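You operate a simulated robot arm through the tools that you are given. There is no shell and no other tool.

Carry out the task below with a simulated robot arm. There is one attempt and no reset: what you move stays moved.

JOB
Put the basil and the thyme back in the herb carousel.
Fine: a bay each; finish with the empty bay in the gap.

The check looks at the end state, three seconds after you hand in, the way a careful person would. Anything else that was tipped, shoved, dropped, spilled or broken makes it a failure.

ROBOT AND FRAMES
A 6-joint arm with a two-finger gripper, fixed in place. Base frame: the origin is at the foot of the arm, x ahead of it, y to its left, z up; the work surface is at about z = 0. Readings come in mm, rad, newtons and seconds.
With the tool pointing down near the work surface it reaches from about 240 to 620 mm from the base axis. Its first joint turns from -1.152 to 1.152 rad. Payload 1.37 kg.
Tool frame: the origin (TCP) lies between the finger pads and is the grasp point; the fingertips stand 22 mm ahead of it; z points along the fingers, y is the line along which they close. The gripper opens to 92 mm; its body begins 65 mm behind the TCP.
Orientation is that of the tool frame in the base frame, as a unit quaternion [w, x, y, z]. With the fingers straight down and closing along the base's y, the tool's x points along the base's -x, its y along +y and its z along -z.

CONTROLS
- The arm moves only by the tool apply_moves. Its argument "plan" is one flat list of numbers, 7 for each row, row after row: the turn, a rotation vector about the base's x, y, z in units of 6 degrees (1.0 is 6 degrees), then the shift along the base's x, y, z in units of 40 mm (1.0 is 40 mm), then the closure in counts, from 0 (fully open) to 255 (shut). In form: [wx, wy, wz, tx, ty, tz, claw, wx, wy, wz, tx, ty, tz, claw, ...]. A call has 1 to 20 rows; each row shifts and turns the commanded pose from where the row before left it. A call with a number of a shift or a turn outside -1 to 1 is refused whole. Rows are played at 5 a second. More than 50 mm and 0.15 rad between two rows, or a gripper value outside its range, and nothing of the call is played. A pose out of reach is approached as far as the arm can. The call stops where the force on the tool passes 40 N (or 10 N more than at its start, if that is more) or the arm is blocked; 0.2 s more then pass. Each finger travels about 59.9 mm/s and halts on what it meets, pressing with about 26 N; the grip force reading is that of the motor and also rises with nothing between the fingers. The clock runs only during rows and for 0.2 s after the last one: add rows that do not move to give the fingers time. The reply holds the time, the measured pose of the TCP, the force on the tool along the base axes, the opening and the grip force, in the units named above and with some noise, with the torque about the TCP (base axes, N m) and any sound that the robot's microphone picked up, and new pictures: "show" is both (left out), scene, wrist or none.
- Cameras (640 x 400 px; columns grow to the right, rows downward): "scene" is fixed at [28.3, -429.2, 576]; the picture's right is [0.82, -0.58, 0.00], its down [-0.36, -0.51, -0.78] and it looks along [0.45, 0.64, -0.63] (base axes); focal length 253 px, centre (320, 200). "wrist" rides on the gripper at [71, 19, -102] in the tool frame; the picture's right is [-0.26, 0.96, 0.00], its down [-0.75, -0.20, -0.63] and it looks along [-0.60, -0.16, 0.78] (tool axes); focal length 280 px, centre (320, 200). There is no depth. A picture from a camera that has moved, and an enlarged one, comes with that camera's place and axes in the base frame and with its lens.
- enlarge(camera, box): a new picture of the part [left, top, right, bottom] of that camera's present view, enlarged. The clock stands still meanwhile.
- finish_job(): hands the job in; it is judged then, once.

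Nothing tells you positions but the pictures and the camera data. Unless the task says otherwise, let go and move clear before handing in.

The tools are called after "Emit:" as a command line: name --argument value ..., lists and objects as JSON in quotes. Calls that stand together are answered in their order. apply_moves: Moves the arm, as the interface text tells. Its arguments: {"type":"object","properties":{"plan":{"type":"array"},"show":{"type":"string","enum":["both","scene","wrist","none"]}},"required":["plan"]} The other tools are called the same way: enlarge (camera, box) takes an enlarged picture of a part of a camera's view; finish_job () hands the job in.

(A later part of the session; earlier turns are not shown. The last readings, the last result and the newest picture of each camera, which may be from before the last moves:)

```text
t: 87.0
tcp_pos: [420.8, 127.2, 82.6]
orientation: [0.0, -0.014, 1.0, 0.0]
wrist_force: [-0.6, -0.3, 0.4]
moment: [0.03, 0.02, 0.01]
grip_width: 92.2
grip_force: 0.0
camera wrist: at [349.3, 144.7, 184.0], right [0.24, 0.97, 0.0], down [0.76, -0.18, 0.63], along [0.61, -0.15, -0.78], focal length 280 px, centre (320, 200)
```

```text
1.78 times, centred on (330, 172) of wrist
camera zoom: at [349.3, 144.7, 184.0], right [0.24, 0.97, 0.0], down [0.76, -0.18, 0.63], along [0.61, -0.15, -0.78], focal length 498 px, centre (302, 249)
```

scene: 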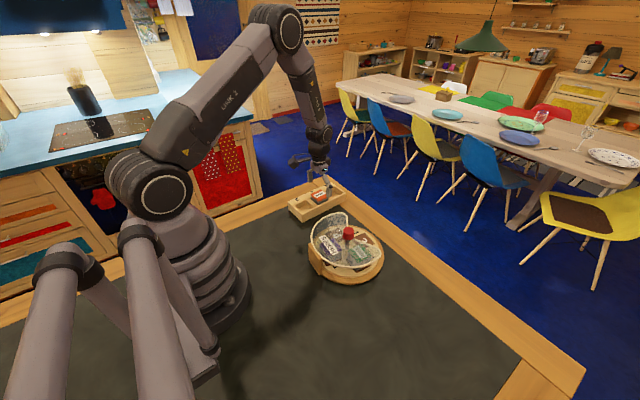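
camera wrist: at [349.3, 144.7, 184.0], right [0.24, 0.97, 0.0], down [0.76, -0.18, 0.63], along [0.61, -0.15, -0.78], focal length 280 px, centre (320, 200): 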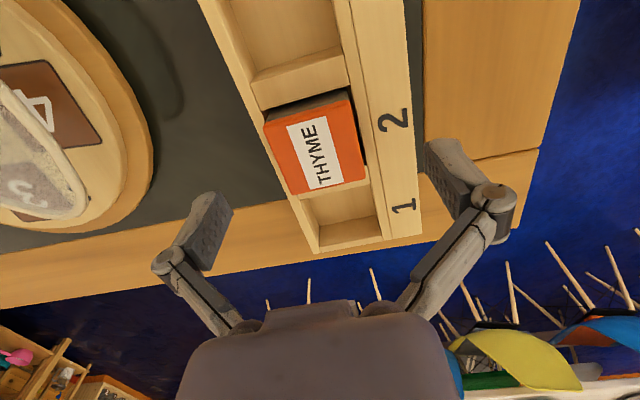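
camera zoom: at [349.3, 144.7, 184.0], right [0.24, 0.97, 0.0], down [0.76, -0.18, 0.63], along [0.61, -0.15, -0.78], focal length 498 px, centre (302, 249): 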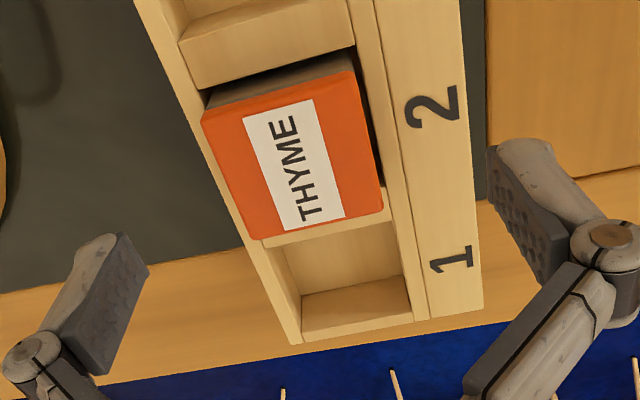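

Centred within about 1 mm. I'll lower and grip the thyme.

Emit:
apply_moves --plan '[0, 0, 0, 0, -0.03, -0.3, 0, 0, 0, 0, 0, 0, -0.31, 0, 0, 0, 0, 0, 0, 0, 0, 0, 0, 0, 0, 0, 0, 255, 0, 0, 0, 0, 0, 0, 255, 0, 0, 0, 0, 0, 0, 255, 0, 0, 0, 0, 0, 0, 255]' --show "both"

Emit:
enlarge --camera "scene" --box '[280, 160, 360, 220]'

```text
t: 88.6
tcp_pos: [424.3, 124.8, 57.1]
orientation: [0.001, -0.013, 1.0, 0.0]
wrist_force: [0.0, 0.7, 4.4]
moment: [0.07, 0.05, -0.02]
grip_width: 44.4
grip_force: 26.2
camera wrist: at [350.7, 142.7, 159.0], right [0.24, 0.97, 0.0], down [0.76, -0.19, 0.63], along [0.61, -0.15, -0.78], focal length 280 px, centre (320, 200)
```

scene: 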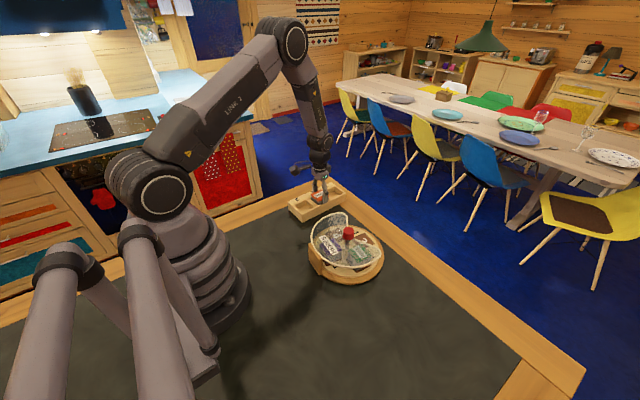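
wrist: 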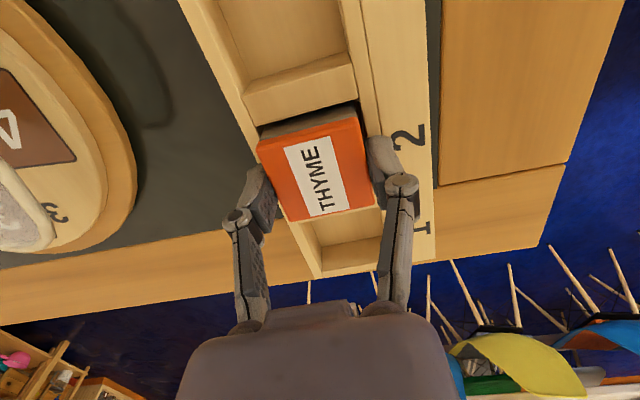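

```text
6.67 times, centred on (320, 190) of scene
camera zoom: at [28.3, -429.2, 576.0], right [0.82, -0.58, 0.0], down [-0.36, -0.51, -0.78], along [0.45, 0.64, -0.63], focal length 1689 px, centre (320, 267)
```

zoom: 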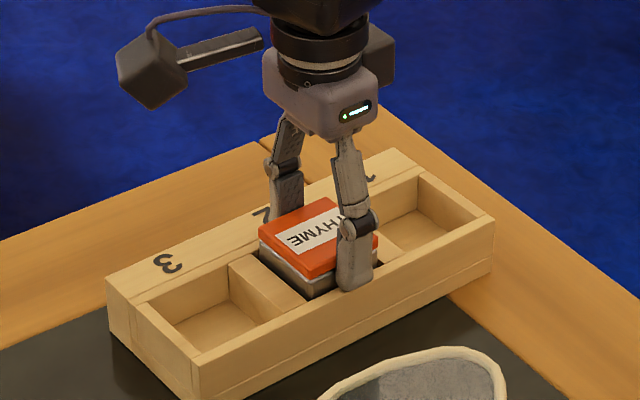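

Thyme is gripped at 44.4 mm. Lifting it straight up.

Emit:
apply_moves --plan '[0, 0, 0, 0, 0, 0.25, 255, 0, 0, 0, 0, 0, 0.5, 255, 0, 0, 0, 0, 0, 0.75, 255, 0, 0, 0, 0, 0, 0.75, 255, 0, 0, 0, 0, 0, 0.5, 255, 0, 0, 0, 0, 0, 0, 255, 0, 0, 0, 0, 0, 0, 255]' --show "both"

Emit:
enlarge --camera "wrist" --box '[220, 80, 440, 260]'

Emit:
enlarge --camera "scene" --box '[280, 130, 380, 220]'

```text
t: 90.2
tcp_pos: [422.3, 123.5, 167.1]
orientation: [0.0, -0.013, 1.0, 0.0]
wrist_force: [0.3, 0.3, -1.3]
moment: [0.02, 0.0, 0.0]
grip_width: 44.3
grip_force: 26.2
camera wrist: at [350.3, 141.0, 268.4], right [0.24, 0.97, 0.0], down [0.76, -0.19, 0.63], along [0.61, -0.15, -0.78], focal length 280 px, centre (320, 200)
```

scene: 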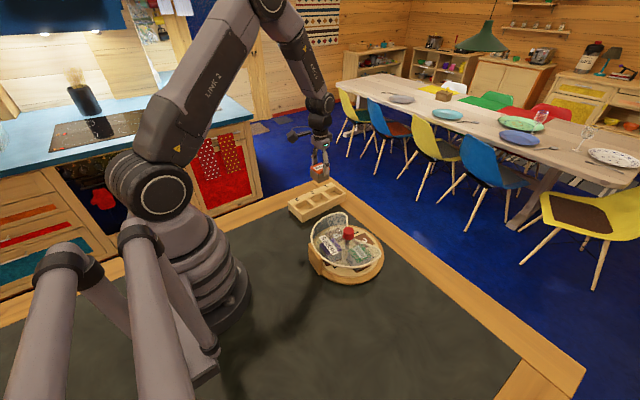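
wrist: 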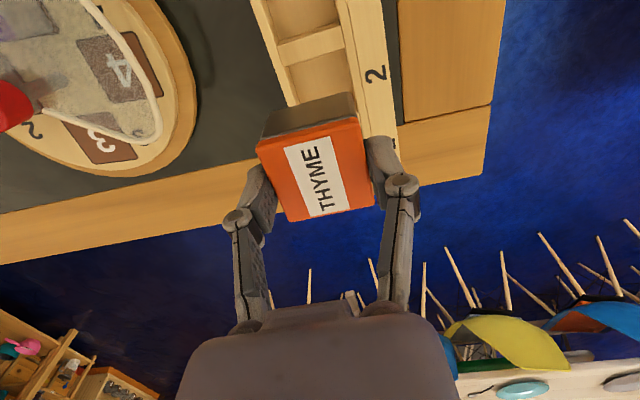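

```text
2.22 times, centred on (330, 170) of wrist
camera zoom: at [350.3, 141.0, 268.4], right [0.24, 0.97, 0.0], down [0.76, -0.19, 0.63], along [0.61, -0.15, -0.78], focal length 623 px, centre (298, 267)
```

zoom: 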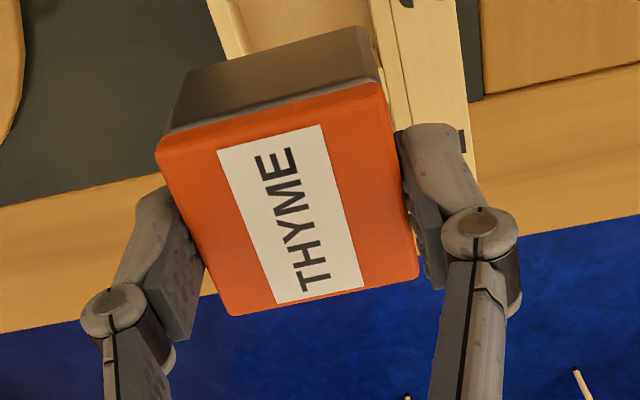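

```text
4.44 times, centred on (330, 175) of scene
camera zoom: at [28.3, -429.2, 576.0], right [0.82, -0.58, 0.0], down [-0.36, -0.51, -0.78], along [0.45, 0.64, -0.63], focal length 1126 px, centre (276, 311)
```

zoom: 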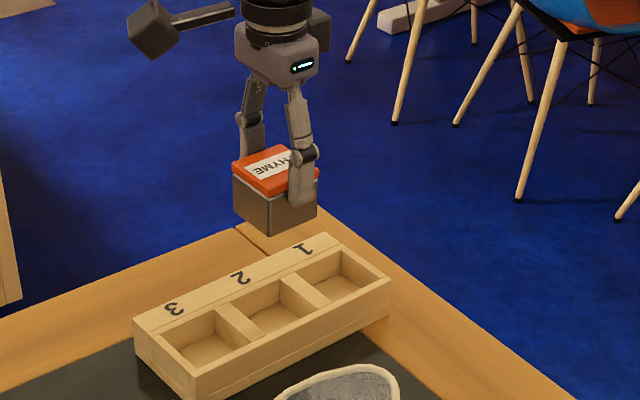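

Thyme is held level and the rack is empty and in place. I'll carry it over to above bay 3.

Emit:
apply_moves --plan '[0, 0, -0.156, 0, -0.67, 0, 255, 0, 0, -0.156, 0, -0.67, 0, 255, 0, 0, -0.156, 0, -0.67, 0, 255, 0, 0, -0.156, 0, -0.67, 0, 255, 0, 0, -0.156, 0, -0.67, 0, 255, 0, 0, -0.156, 0, -0.67, 0, 255, 0, 0, -0.156, 0, -0.67, 0, 255, 0, 0, -0.156, 0, -0.67, 0, 255, 0, 0, 0, 0, 0, 0, 255, 0, 0, 0, 0, 0, -0.7, 255, 0, 0, 0, 0, 0, -0.7, 255, 0, 0, 0, 0, 0, 0, 255, 0, 0, 0, 0, 0, 0, 255]' --show "both"

Emit:
enlarge --camera "wrist" --box '[200, 0, 460, 230]'

Emit:
enlarge --camera "scene" --box '[315, 190, 405, 280]'

```text
t: 93.0
tcp_pos: [422.1, -90.4, 110.5]
orientation: [0.0, 0.052, 0.999, 0.0]
wrist_force: [-0.2, 1.0, -0.3]
moment: [0.0, 0.02, -0.01]
grip_width: 44.3
grip_force: 26.0
camera wrist: at [353.1, -64.1, 212.0], right [0.36, 0.93, 0.0], down [0.73, -0.28, 0.63], along [0.58, -0.23, -0.78], focal length 280 px, centre (320, 200)
```

scene: 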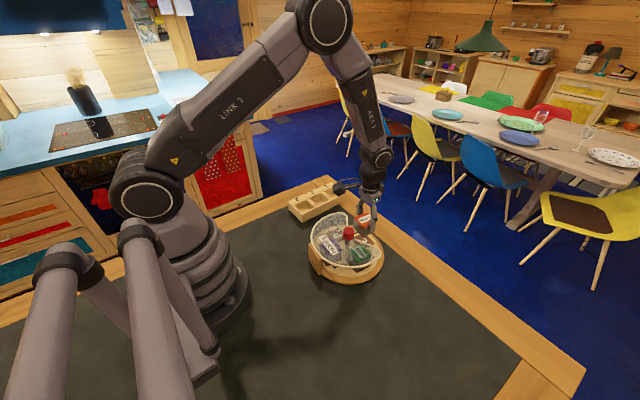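
wrist: 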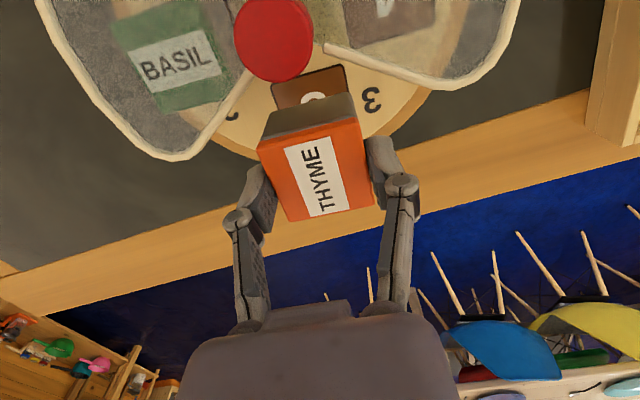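

```text
1.74 times, centred on (330, 115) of wrist
camera zoom: at [353.1, -64.1, 212.0], right [0.36, 0.93, 0.0], down [0.73, -0.28, 0.63], along [0.58, -0.23, -0.78], focal length 488 px, centre (303, 348)
```

zoom: 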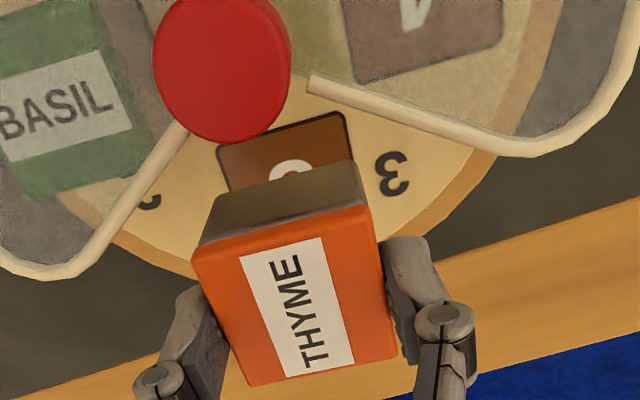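

```text
4.44 times, centred on (360, 235) of scene
camera zoom: at [28.3, -429.2, 576.0], right [0.82, -0.58, 0.0], down [-0.36, -0.51, -0.78], along [0.45, 0.64, -0.63], focal length 1126 px, centre (142, 44)
```

zoom: 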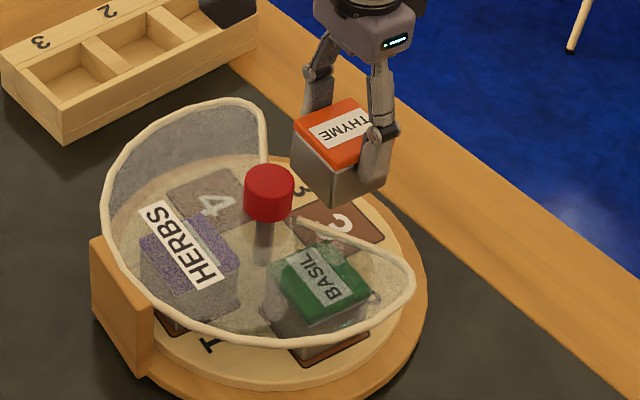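

Bay 3's centre measures about (421.5, -93). I'll shift by about (-0.8, -2.4) mm, lower to just above the tray, and check.

Emit:
apply_moves --plan '[0, 0, 0, -0.02, -0.06, 0, 255, 0, 0, 0, 0, 0, -0.35, 255, 0, 0, 0, 0, 0, -0.35, 255, 0, 0, 0, 0, 0, 0, 255, 0, 0, 0, 0, 0, 0, 255, 0, 0, 0, 0, 0, 0, 255]' --show "wrist"

Emit:
enlarge --camera "wrist" --box '[250, 70, 390, 170]'

Emit:
enlarge --camera "scene" --box '[360, 225, 385, 245]'

```text
t: 94.4
tcp_pos: [420.1, -90.6, 82.4]
orientation: [0.0, 0.052, 0.999, 0.001]
wrist_force: [-0.3, 0.2, 0.1]
moment: [-0.02, -0.02, -0.03]
grip_width: 44.3
grip_force: 25.9
camera wrist: at [351.2, -64.5, 184.7], right [0.36, 0.93, 0.0], down [0.73, -0.28, 0.63], along [0.58, -0.23, -0.78], focal length 280 px, centre (320, 200)
```

wrist: 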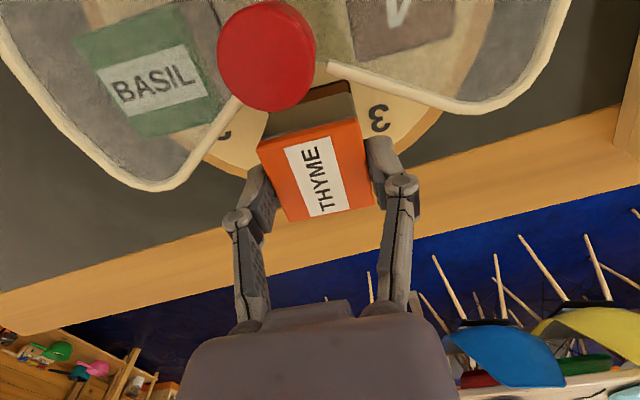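

```text
4.00 times, centred on (320, 120) of wrist
camera zoom: at [351.2, -64.5, 184.7], right [0.36, 0.93, 0.0], down [0.73, -0.28, 0.63], along [0.58, -0.23, -0.78], focal length 1122 px, centre (320, 520)
```

zoom: 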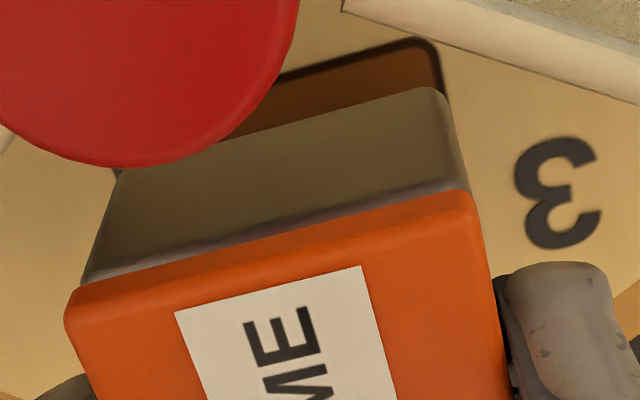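

```text
16.00 times, centred on (372, 235) of scene
camera zoom: at [28.3, -429.2, 576.0], right [0.82, -0.58, 0.0], down [-0.36, -0.51, -0.78], along [0.45, 0.64, -0.63], focal length 4053 px, centre (-520, -360)
```

zoom: 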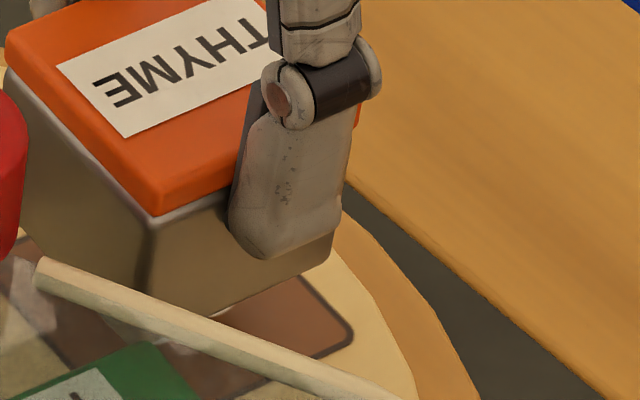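

y should shift by about -2.6 mm and x looks about right. I'll adjust, lower 10 mm, and re-check.

Emit:
apply_moves --plan '[0, 0, 0, 0.005, -0.06, 0, 255, 0, 0, 0, 0, 0, -0.14, 255, 0, 0, 0, 0, 0, -0.14, 255, 0, 0, 0, 0, 0, 0, 255, 0, 0, 0, 0, 0, 0, 255, 0, 0, 0, 0, 0, 0, 255]' --show "wrist"

Emit:
enlarge --camera "wrist" --box '[300, 75, 380, 135]'

Emit:
enlarge --camera "scene" --box '[360, 225, 385, 245]'

```text
t: 95.8
tcp_pos: [421.2, -94.1, 70.6]
orientation: [0.001, 0.052, 0.999, 0.001]
wrist_force: [0.1, 0.0, -0.7]
moment: [0.01, -0.03, 0.0]
grip_width: 44.6
grip_force: 25.6
camera wrist: at [351.5, -67.8, 173.6], right [0.36, 0.93, 0.0], down [0.73, -0.28, 0.63], along [0.58, -0.23, -0.78], focal length 280 px, centre (320, 200)
```

wrist: 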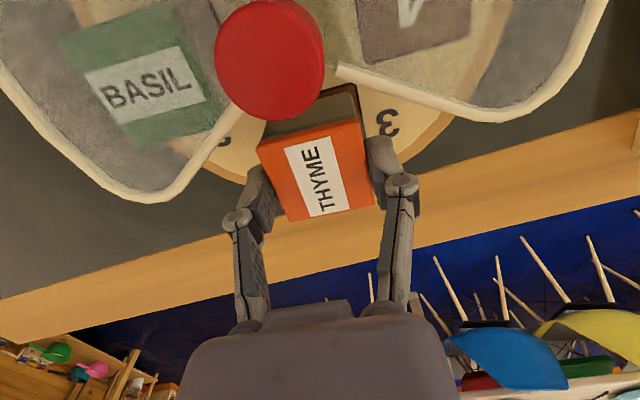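

```text
6.67 times, centred on (340, 105) of wrist
camera zoom: at [351.5, -67.8, 173.6], right [0.36, 0.93, 0.0], down [0.73, -0.28, 0.63], along [0.58, -0.23, -0.78], focal length 1869 px, centre (187, 833)
```

zoom: 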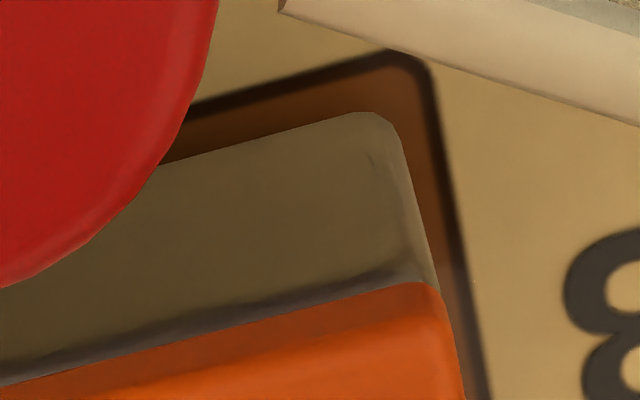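

```text
16.00 times, centred on (372, 235) of scene
camera zoom: at [28.3, -429.2, 576.0], right [0.82, -0.58, 0.0], down [-0.36, -0.51, -0.78], along [0.45, 0.64, -0.63], focal length 4053 px, centre (-520, -360)
```

zoom: 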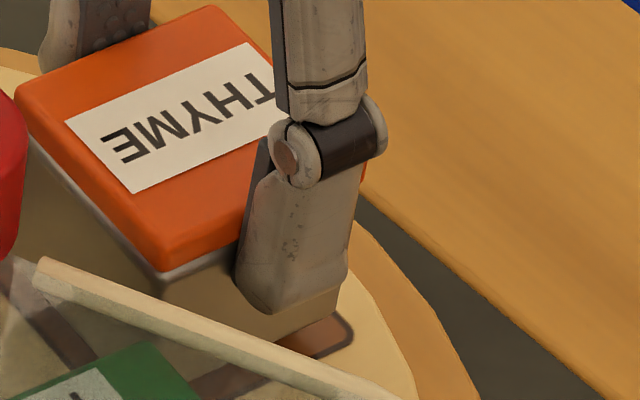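

Clearances now look fine, about 2 mm on the inner side and 3 mm to the right. I'll lower step by step and watch the force.

Emit:
apply_moves --plan '[0, 0, 0, 0.008, 0.008, -0.06, 255, 0, 0, 0, 0, 0, -0.06, 255, 0, 0, 0, 0, 0, 0, 255, 0, 0, 0, 0, 0, 0, 255]' --show "wrist"

Emit:
enlarge --camera "wrist" --box '[300, 75, 380, 135]'

Emit:
enlarge --camera "scene" --box '[360, 225, 385, 245]'

```text
t: 96.8
tcp_pos: [420.5, -94.9, 66.1]
orientation: [0.0, 0.053, 0.999, -0.001]
wrist_force: [0.2, 0.4, -1.6]
moment: [0.0, -0.02, 0.02]
grip_width: 44.2
grip_force: 25.6
camera wrist: at [352.0, -67.7, 167.8], right [0.36, 0.93, 0.0], down [0.73, -0.28, 0.63], along [0.58, -0.23, -0.78], focal length 280 px, centre (320, 200)
```

wrist: 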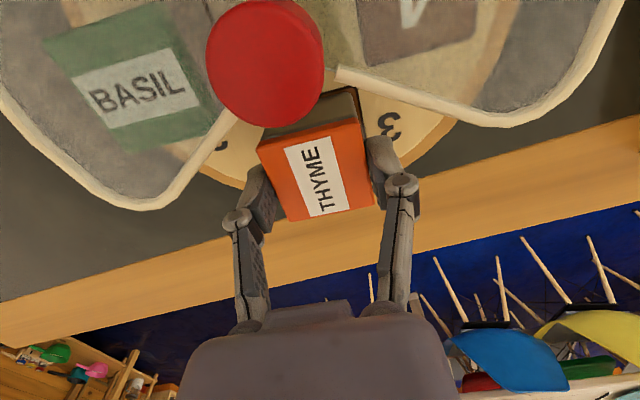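

```text
6.67 times, centred on (340, 105) of wrist
camera zoom: at [352.0, -67.7, 167.8], right [0.36, 0.93, 0.0], down [0.73, -0.28, 0.63], along [0.58, -0.23, -0.78], focal length 1869 px, centre (187, 833)
```

zoom: 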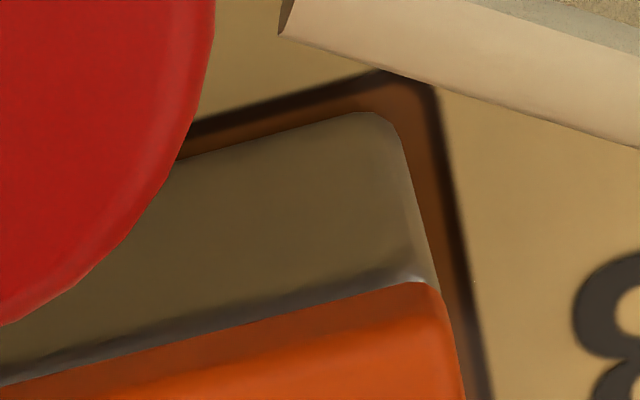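

```text
16.00 times, centred on (372, 235) of scene
camera zoom: at [28.3, -429.2, 576.0], right [0.82, -0.58, 0.0], down [-0.36, -0.51, -0.78], along [0.45, 0.64, -0.63], focal length 4053 px, centre (-520, -360)
```

zoom: 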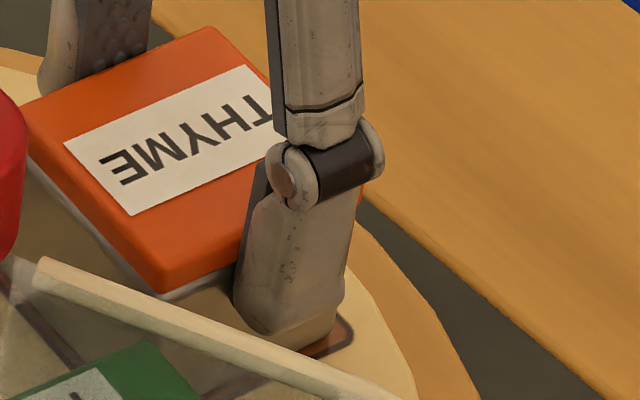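

Emit:
apply_moves --plan '[0, 0, 0, 0, 0.01, -0.05, 255, 0, 0, 0, 0, 0, -0.05, 255, 0, 0, 0, 0, 0, 0, 255, 0, 0, 0, 0, 0, 0, 255]' --show "none"

Emit:
enlarge --camera "wrist" --box '[300, 75, 380, 135]'

Emit:
enlarge --camera "scene" --box '[360, 225, 385, 245]'

```text
t: 97.8
tcp_pos: [422.3, -94.5, 62.3]
orientation: [0.001, 0.052, 0.999, 0.0]
wrist_force: [-1.6, -0.4, 19.2]
moment: [-0.03, 0.02, 0.07]
grip_width: 44.2
grip_force: 25.9
```

```text
6.67 times, centred on (340, 105) of wrist
camera zoom: at [352.4, -67.2, 164.6], right [0.36, 0.93, 0.0], down [0.73, -0.28, 0.63], along [0.59, -0.23, -0.78], focal length 1869 px, centre (187, 833)
```

zoom: 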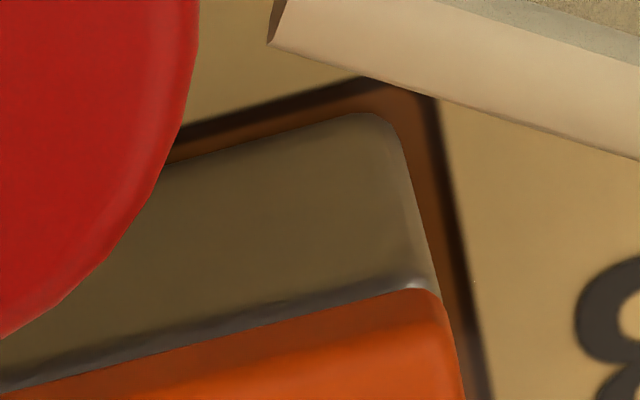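

```text
16.00 times, centred on (372, 235) of scene
camera zoom: at [28.2, -429.2, 576.1], right [0.82, -0.58, 0.0], down [-0.36, -0.51, -0.78], along [0.45, 0.64, -0.63], focal length 4053 px, centre (-520, -360)
```

zoom: 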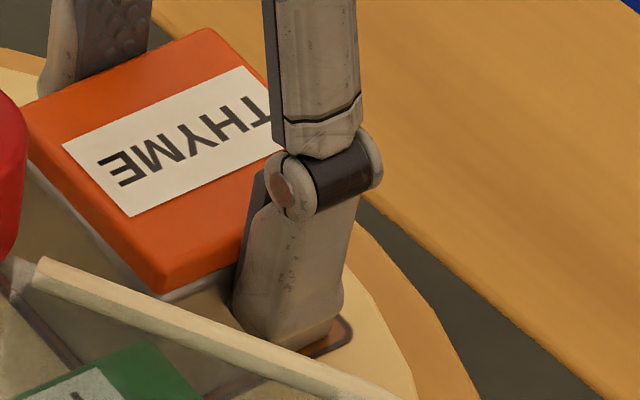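

The force shows centred contact and the lid is level with where the basil sat, so the thyme is on the bay floor. Releasing and rising.

Emit:
apply_moves --plan '[0, 0, 0, 0, 0, 0.02, 255, 0, 0, 0, 0, 0, 0, 110, 0, 0, 0, 0, 0, 0, 85, 0, 0, 0, 0, 0, 0, 85, 0, 0, 0, 0, 0, 0.25, 85, 0, 0, 0, 0, 0, 0.75, 85, 0, 0, 0, -0.3, 0, 1, 85, 0, 0, 0, -0.6, 0.05, 0.9, 85, 0, 0, 0, -0.6, 0.05, 0.8, 85, 0, 0, 0, 0, 0, 0, 85, 0, 0, 0, 0, 0, 0, 85]' --show "both"

Emit:
enlarge --camera "wrist" --box '[220, 20, 440, 200]'

Emit:
enlarge --camera "scene" --box '[300, 205, 395, 290]'

```text
t: 100.2
tcp_pos: [362.7, -88.6, 210.3]
orientation: [0.0, 0.052, 0.999, 0.0]
wrist_force: [0.4, 0.0, -0.4]
moment: [0.04, -0.01, -0.02]
grip_width: 61.8
grip_force: 0.1
camera wrist: at [293.8, -61.5, 311.5], right [0.36, 0.93, 0.0], down [0.73, -0.28, 0.63], along [0.58, -0.23, -0.78], focal length 280 px, centre (320, 200)
```

scene: 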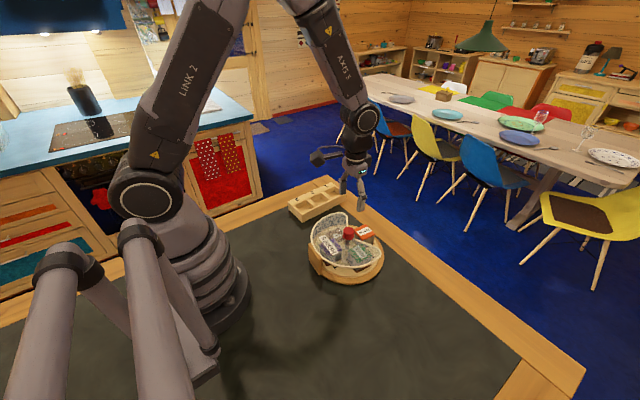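
wrist: 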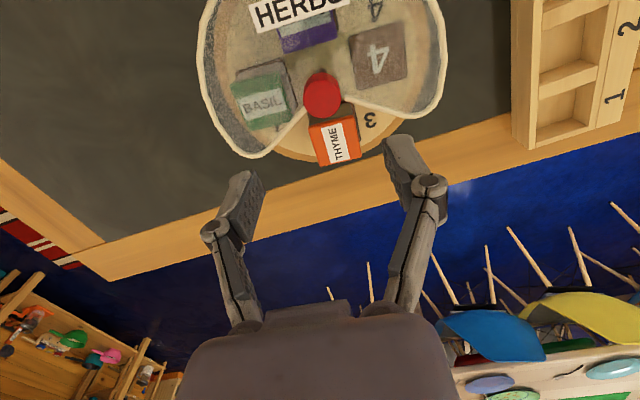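

```text
2.22 times, centred on (330, 110) of wrist
camera zoom: at [293.8, -61.5, 311.5], right [0.36, 0.93, 0.0], down [0.73, -0.28, 0.63], along [0.58, -0.23, -0.78], focal length 623 px, centre (298, 400)
```

zoom: 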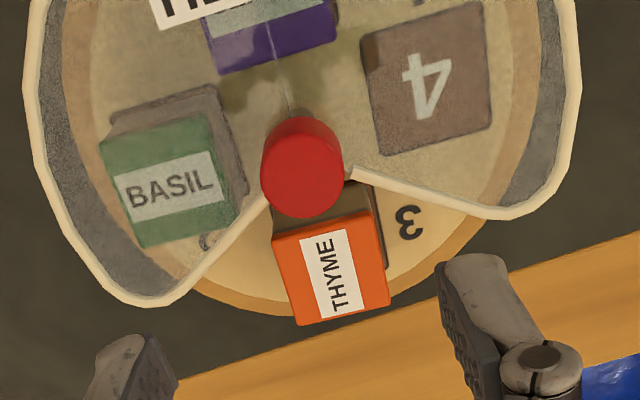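

```text
4.71 times, centred on (348, 248) of scene
camera zoom: at [28.3, -429.2, 576.0], right [0.82, -0.58, 0.0], down [-0.36, -0.51, -0.78], along [0.45, 0.64, -0.63], focal length 1192 px, centre (191, -24)
```

zoom: 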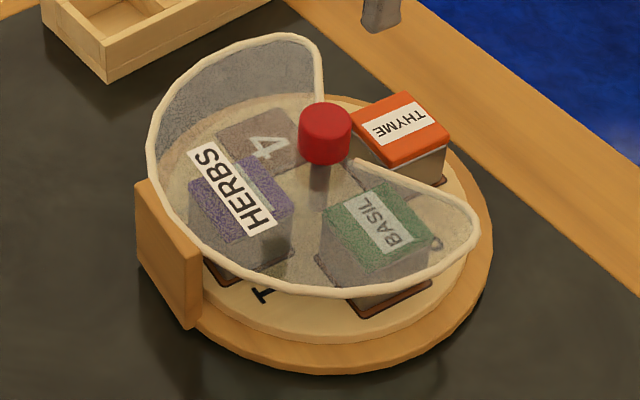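

Thyme is seated in bay 3. One more -90° turn will bring the empty bay 4 into the gap, so I'm going back to the knob.

Emit:
apply_moves --plan '[0, 0, 0.86, 0.02, 0.005, -0.8, 116, 0, 0, 0.86, 0.02, 0.005, -0.8, 116, 0, 0, 0.86, 0.02, 0.003, -0.6, 116, 0, 0, 0, 0, 0, -0.4, 116, 0, 0, 0, 0, 0, 0, 116, 0, 0, 0, 0, 0, 0, 116, 0, 0, 0, 0, 0, 0, 116]' --show "wrist"

Emit:
enlarge --camera "wrist" --box '[230, 80, 430, 220]'

```text
t: 101.8
tcp_pos: [364.4, -86.8, 104.8]
orientation: [0.0, -0.082, 0.997, 0.0]
wrist_force: [-0.5, -0.2, -0.4]
moment: [-0.01, 0.02, -0.01]
grip_width: 49.9
grip_force: 0.1
camera wrist: at [290.2, -80.4, 207.3], right [0.1, 0.99, 0.0], down [0.78, -0.08, 0.63], along [0.62, -0.06, -0.78], focal length 280 px, centre (320, 200)
```

wrist: 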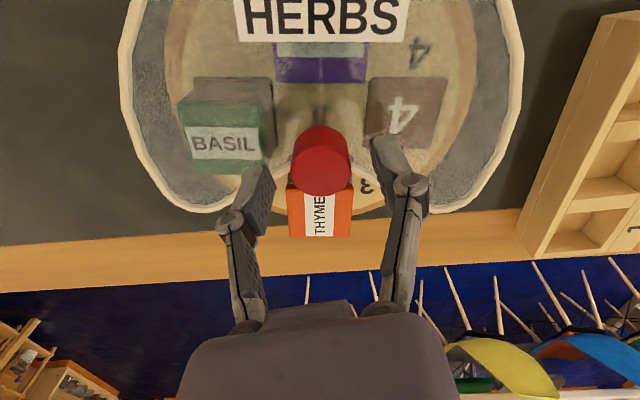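

```text
2.86 times, centred on (330, 150) of wrist
camera zoom: at [290.2, -80.4, 207.3], right [0.1, 0.99, 0.0], down [0.78, -0.08, 0.63], along [0.62, -0.06, -0.78], focal length 801 px, centre (291, 343)
```

zoom: 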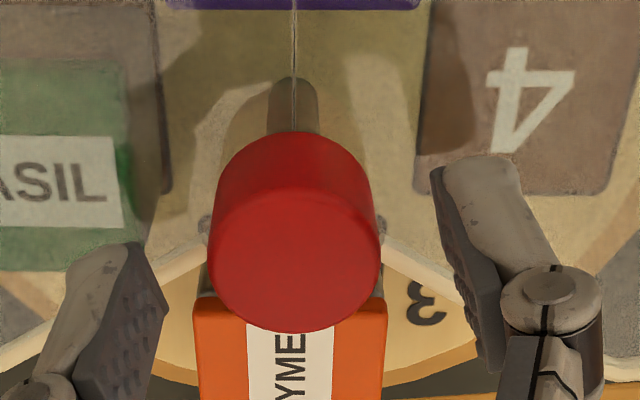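

Emit:
apply_moves --plan '[0, 0, 0, 0, 0.01, 0.04, 116, 0, 0, 0, 0, 0, 0, 116, 0, 0, 0, 0, 0, 0, 255, 0, 0, 0, 0, 0, 0, 255, 0, 0, 0, 0, 0, 0, 255, 0, 0, 0, 0, 0, -0.05, 255, 0, 0, 0, 0, 0, 0, 255, 0, 0, 0, 0, 0, 0, 255]' --show "none"

```text
t: 103.6
tcp_pos: [364.3, -87.7, 106.4]
orientation: [0.001, -0.083, 0.997, -0.002]
wrist_force: [-4.6, -6.9, 22.6]
moment: [-0.14, 0.02, -0.04]
grip_width: 29.1
grip_force: 26.0
```

Gripped and pressing with about 22 N. I'll begin the final turn.

Emit:
apply_moves --plan '[0, 0, -0.333, 0, 0, -0.002, 255, 0, 0, -0.333, 0, 0, -0.002, 255, 0, 0, -0.333, 0, 0, -0.002, 255, 0, 0, -0.333, 0, 0, -0.002, 255, 0, 0, -0.333, 0, 0, -0.003, 255, 0, 0, -0.333, 0, 0, -0.003, 255, 0, 0, -0.333, 0, 0, -0.003, 255, 0, 0, -0.333, 0, 0, -0.003, 255, 0, 0, -0.333, 0, 0, -0.003, 255, 0, 0, -0.333, 0, 0, -0.003, 255]' --show "scene"

Emit:
enlarge --camera "scene" --box '[300, 205, 395, 290]'

```text
t: 105.8
tcp_pos: [363.6, -88.5, 106.6]
orientation: [0.0, 0.092, 0.996, 0.0]
wrist_force: [0.1, 0.5, -2.5]
moment: [0.01, -0.12, 0.04]
grip_width: 28.9
grip_force: 25.6
```

scene: 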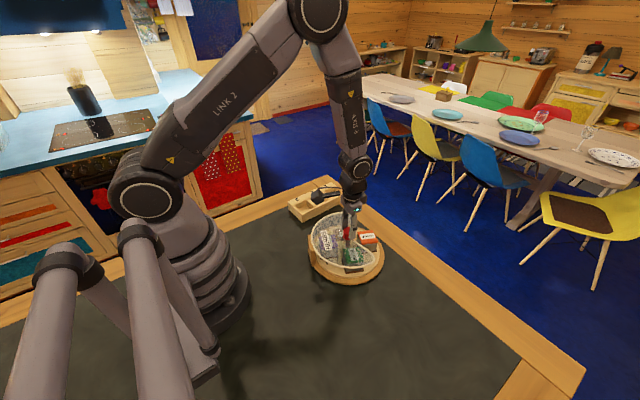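

```text
4.71 times, centred on (348, 248) of scene
camera zoom: at [28.3, -429.2, 576.0], right [0.82, -0.58, 0.0], down [-0.36, -0.51, -0.78], along [0.45, 0.64, -0.63], focal length 1192 px, centre (191, -24)
```

zoom: 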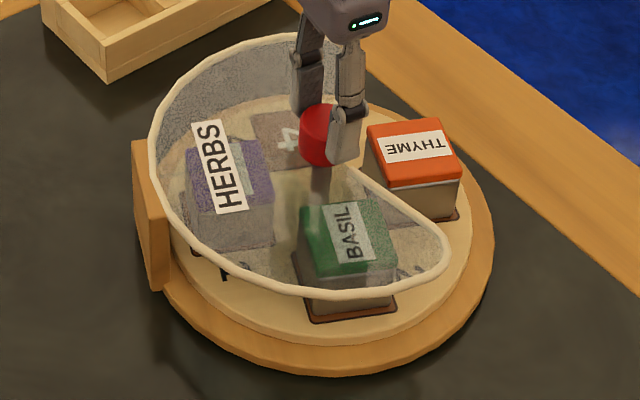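

The press faded and the base turned with the tray by roughly 18°. I'll lift slightly to couple them, turn back, and then press more firmly.

Emit:
apply_moves --plan '[0, 0, 0, 0, 0, 0.015, 255, 0, 0, 0, 0, 0, 0, 255]' --show "none"

```text
t: 106.4
tcp_pos: [362.2, -87.9, 107.1]
orientation: [0.0, 0.093, 0.996, 0.0]
wrist_force: [0.3, -0.2, -1.5]
moment: [-0.01, -0.1, 0.02]
grip_width: 28.4
grip_force: 25.9
```

Emit:
apply_moves --plan '[0, 0, 0, 0, 0, 0.015, 255, 0, 0, 0, 0, 0, 0, 255]' --show "none"

Emit:
apply_moves --plan '[0, 0, 0, 0, 0, 0.01, 255, 0, 0, 0, 0, 0, 0, 255]' --show "none"

```text
t: 107.0
tcp_pos: [362.9, -88.9, 106.4]
orientation: [0.0, 0.092, 0.996, -0.001]
wrist_force: [-0.7, -0.2, -1.7]
moment: [-0.02, -0.11, 0.03]
grip_width: 28.8
grip_force: 26.0
```

```text
t: 107.6
tcp_pos: [363.7, -90.0, 106.6]
orientation: [0.0, 0.092, 0.996, 0.0]
wrist_force: [0.3, -0.6, -2.6]
moment: [-0.02, -0.14, -0.01]
grip_width: 28.5
grip_force: 26.0
```

The tray is lifted through its vertical play, and in this state base and tray move together. I'll turn back +18° now.

Emit:
apply_moves --plan '[0, 0, 0.333, 0, 0, 0, 255, 0, 0, 0.333, 0, 0, 0, 255, 0, 0, 0.333, 0, 0, 0, 255, 0, 0, 0.333, 0, 0, 0, 255, 0, 0, 0.333, 0, 0, 0, 255, 0, 0, 0.333, 0, 0, 0, 255, 0, 0, 0.333, 0, 0, 0, 255, 0, 0, 0.333, 0, 0, 0, 255, 0, 0, 0, 0, 0, 0, 255]' --show "scene"

Emit:
enlarge --camera "scene" --box '[300, 205, 395, 290]'

```text
t: 109.6
tcp_pos: [364.5, -88.8, 107.0]
orientation: [0.0, -0.048, 0.999, 0.0]
wrist_force: [-0.8, 0.8, -12.5]
moment: [-0.03, -0.07, 0.01]
grip_width: 28.5
grip_force: 25.6
```

scene: 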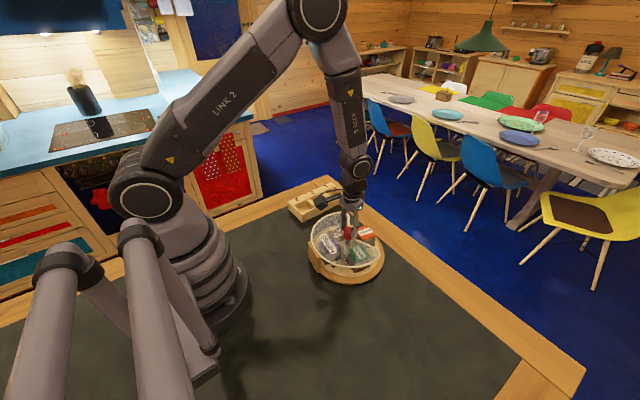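

```text
4.71 times, centred on (348, 248) of scene
camera zoom: at [28.3, -429.2, 576.0], right [0.82, -0.58, 0.0], down [-0.36, -0.51, -0.78], along [0.45, 0.64, -0.63], focal length 1192 px, centre (191, -24)
```

zoom: 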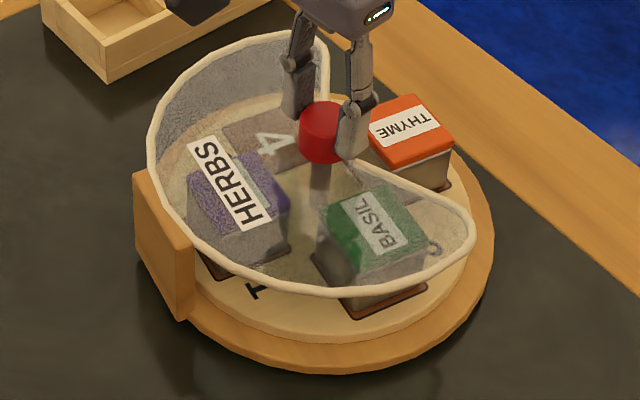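

The base is nearly back, with about 6° left. I'll finish that, set it down, and press.

Emit:
apply_moves --plan '[0, 0, 0.333, 0, 0, 0, 255, 0, 0, 0.333, 0, 0, 0, 255, 0, 0, 0.3, 0, 0, 0, 255, 0, 0, 0, 0, 0, -0.03, 255, 0, 0, 0, 0, 0, -0.03, 255, 0, 0, 0, 0, 0, -0.02, 255, 0, 0, 0, 0, 0, 0, 255, 0, 0, 0, 0, 0, 0, 255]' --show "scene"

Emit:
enlarge --camera "scene" --box '[300, 205, 395, 290]'

```text
t: 111.4
tcp_pos: [363.2, -88.8, 104.4]
orientation: [0.0, -0.099, 0.995, 0.0]
wrist_force: [-0.8, 20.0, 21.1]
moment: [0.52, 0.03, 0.04]
grip_width: 29.0
grip_force: 26.0
```

scene: 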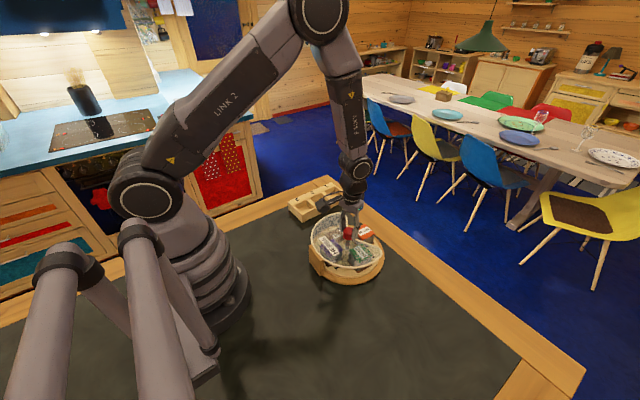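

```text
4.71 times, centred on (348, 248) of scene
camera zoom: at [28.2, -429.2, 576.1], right [0.82, -0.58, 0.0], down [-0.36, -0.51, -0.78], along [0.45, 0.64, -0.63], focal length 1192 px, centre (191, -24)
```

zoom: 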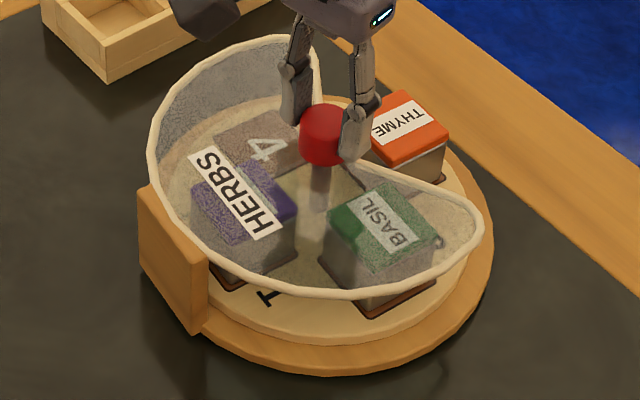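

The base is back at its start angle and I'm pressing with 21 N. I'll relieve the side load first, then turn in short segments, checking the press each time.

Emit:
apply_moves --plan '[0, 0, 0, 0, 0.035, 0, 255, 0, 0, -0.333, 0, 0, -0.004, 255, 0, 0, -0.333, 0, 0, -0.004, 255, 0, 0, -0.333, 0, 0, -0.004, 255, 0, 0, -0.333, 0, 0, -0.004, 255, 0, 0, -0.333, 0, 0, -0.004, 255]' --show "none"

```text
t: 112.8
tcp_pos: [363.7, -87.9, 104.1]
orientation: [0.002, -0.011, 1.0, -0.002]
wrist_force: [-4.2, -18.9, 20.7]
moment: [-0.49, 0.22, -0.04]
grip_width: 29.1
grip_force: 25.6
```

Emit:
apply_moves --plan '[0, 0, 0, 0, -0.018, 0, 255, 0, 0, -0.333, 0, 0, -0.004, 255, 0, 0, -0.333, 0, 0, -0.004, 255, 0, 0, -0.333, 0, 0, -0.004, 255, 0, 0, -0.333, 0, 0, -0.004, 255, 0, 0, -0.333, 0, 0, -0.004, 255]' --show "scene"

Emit:
enlarge --camera "scene" --box '[300, 205, 395, 290]'

```text
t: 114.2
tcp_pos: [363.8, -88.0, 101.8]
orientation: [0.0, 0.077, 0.997, 0.0]
wrist_force: [5.9, 3.0, 19.6]
moment: [0.13, 0.24, 0.02]
grip_width: 28.6
grip_force: 26.2
```

scene: 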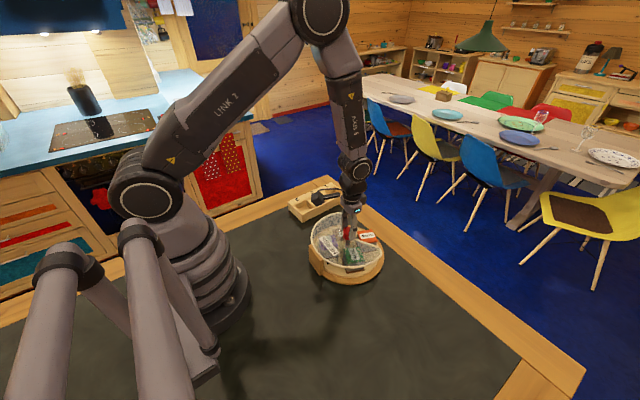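

```text
4.71 times, centred on (348, 248) of scene
camera zoom: at [28.2, -429.2, 576.1], right [0.82, -0.58, 0.0], down [-0.36, -0.51, -0.78], along [0.45, 0.64, -0.63], focal length 1192 px, centre (191, -24)
```

zoom: 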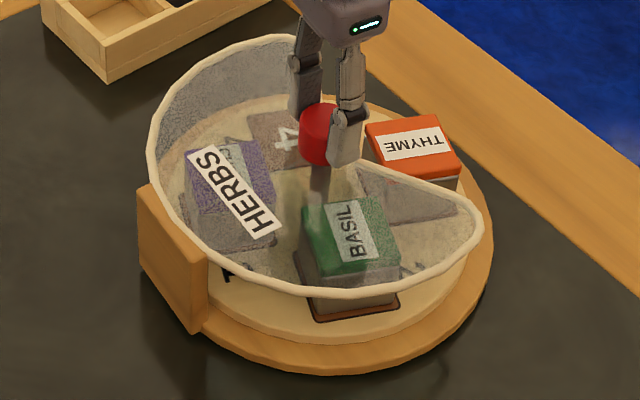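

The base is steady now. I'll continue in segments.

Emit:
apply_moves --plan '[0, 0, -0.333, 0.005, 0, -0.003, 255, 0, 0, -0.333, 0, 0, -0.003, 255, 0, 0, -0.333, 0, 0, -0.003, 255, 0, 0, -0.333, 0, 0, -0.003, 255, 0, 0, -0.333, 0, 0, -0.003, 255, 0, 0, -0.333, 0, 0, -0.003, 255]' --show "none"

```text
t: 115.6
tcp_pos: [364.0, -89.1, 102.0]
orientation: [0.001, 0.181, 0.984, 0.0]
wrist_force: [5.0, 0.4, 1.5]
moment: [0.15, 0.37, -0.04]
grip_width: 28.6
grip_force: 26.0
```

Emit:
apply_moves --plan '[0, 0, 0, 0.005, 0, -0.03, 255, 0, 0, 0, 0, 0, 0, 255]' --show "scene"

Emit:
enlarge --camera "scene" --box '[300, 205, 395, 290]'

```text
t: 116.2
tcp_pos: [364.5, -89.0, 100.6]
orientation: [0.001, 0.18, 0.984, 0.0]
wrist_force: [-7.2, -15.5, 22.5]
moment: [-0.41, 0.14, -0.02]
grip_width: 28.8
grip_force: 26.1
```

scene: 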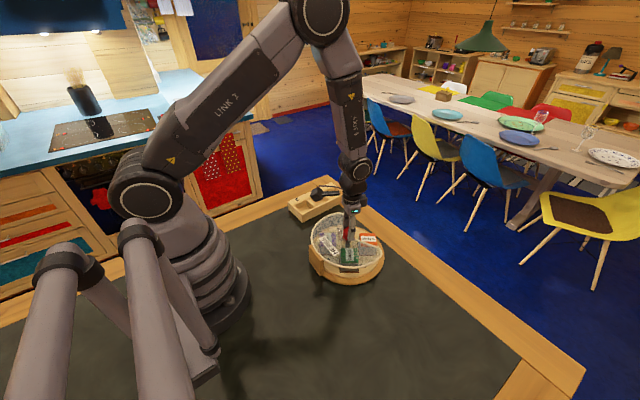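

```text
4.71 times, centred on (348, 248) of scene
camera zoom: at [28.2, -429.2, 576.1], right [0.82, -0.58, 0.0], down [-0.36, -0.51, -0.78], along [0.45, 0.64, -0.63], focal length 1192 px, centre (191, -24)
```

zoom: 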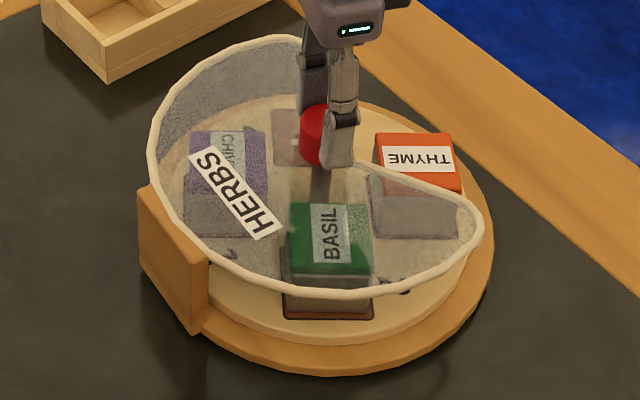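

The base is still steady. I'll re-grip a bit higher to regain travel, press, and continue.

Emit:
apply_moves --plan '[0, 0, 0, -0.005, -0.012, 0, 255, 0, 0, 0, 0, 0, 0, 150, 0, 0, 0, 0, 0, 0.14, 150, 0, 0, 0, 0, 0, 0, 150, 0, 0, 0, 0, 0, 0, 255, 0, 0, 0, 0, 0, 0, 255, 0, 0, 0, 0, 0, -0.06, 255, 0, 0, 0, 0, 0, 0, 255, 0, 0, 0, 0, 0, 0, 255]' --show "none"

```text
t: 118.2
tcp_pos: [363.8, -88.5, 104.0]
orientation: [0.001, 0.18, 0.984, 0.0]
wrist_force: [-0.7, 11.1, 21.8]
moment: [0.27, -0.06, 0.04]
grip_width: 28.8
grip_force: 25.5
```

Emit:
apply_moves --plan '[0, 0, 0, 0, 0.01, 0, 255, 0, 0, -0.333, 0, 0, -0.005, 255, 0, 0, -0.333, 0, 0, -0.005, 255, 0, 0, -0.333, 0, 0, -0.005, 255, 0, 0, -0.333, 0, 0, -0.005, 255, 0, 0, -0.333, 0, 0, -0.005, 255, 0, 0, -0.333, 0, 0, -0.005, 255]' --show "none"

```text
t: 119.8
tcp_pos: [365.0, -88.9, 100.6]
orientation: [0.001, 0.283, 0.959, 0.0]
wrist_force: [-1.2, -13.6, 21.3]
moment: [-0.26, 0.18, -0.03]
grip_width: 29.0
grip_force: 26.2
```

Emit:
apply_moves --plan '[0, 0, 0, 0, -0.01, 0, 255, 0, 0, -0.333, 0, 0, -0.003, 255, 0, 0, -0.333, 0, 0, -0.003, 255, 0, 0, -0.333, 0, 0, -0.003, 255, 0, 0, -0.333, 0, 0, -0.003, 255, 0, 0, -0.333, 0, 0, -0.003, 255, 0, 0, -0.333, 0, 0, -0.003, 255]' --show "scene"

Emit:
enlarge --camera "scene" --box '[300, 205, 395, 290]'

```text
t: 121.4
tcp_pos: [364.2, -87.6, 102.5]
orientation: [0.001, 0.381, 0.924, 0.0]
wrist_force: [8.1, 12.7, 15.2]
moment: [0.38, -0.09, 0.01]
grip_width: 28.6
grip_force: 25.3
```

scene: 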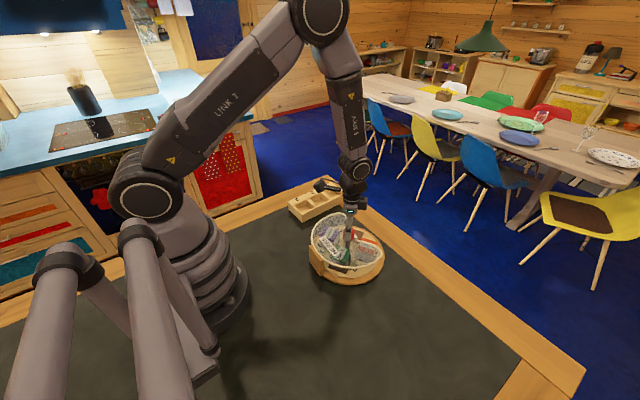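

```text
4.71 times, centred on (348, 248) of scene
camera zoom: at [28.2, -429.2, 576.0], right [0.82, -0.58, 0.0], down [-0.36, -0.51, -0.78], along [0.45, 0.64, -0.63], focal length 1192 px, centre (191, -24)
```

zoom: 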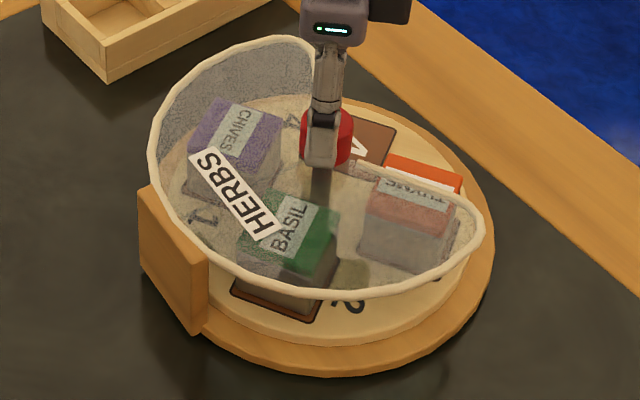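

Good: the base is steady and bay 4 is emerging in the gap. Continuing.

Emit:
apply_moves --plan '[0, 0, 0, 0.012, 0.012, -0.01, 255, 0, 0, -0.333, 0, 0, -0.004, 255, 0, 0, -0.333, 0, 0, -0.004, 255, 0, 0, -0.333, 0, 0, -0.004, 255, 0, 0, -0.333, 0, 0, -0.004, 255, 0, 0, -0.333, 0, 0, -0.004, 255, 0, 0, -0.333, 0, 0, -0.004, 255]' --show "none"

```text
t: 123.0
tcp_pos: [364.9, -87.8, 100.2]
orientation: [0.002, 0.475, 0.88, 0.001]
wrist_force: [2.2, -1.1, 22.3]
moment: [-0.02, -0.1, 0.01]
grip_width: 28.8
grip_force: 26.8
```

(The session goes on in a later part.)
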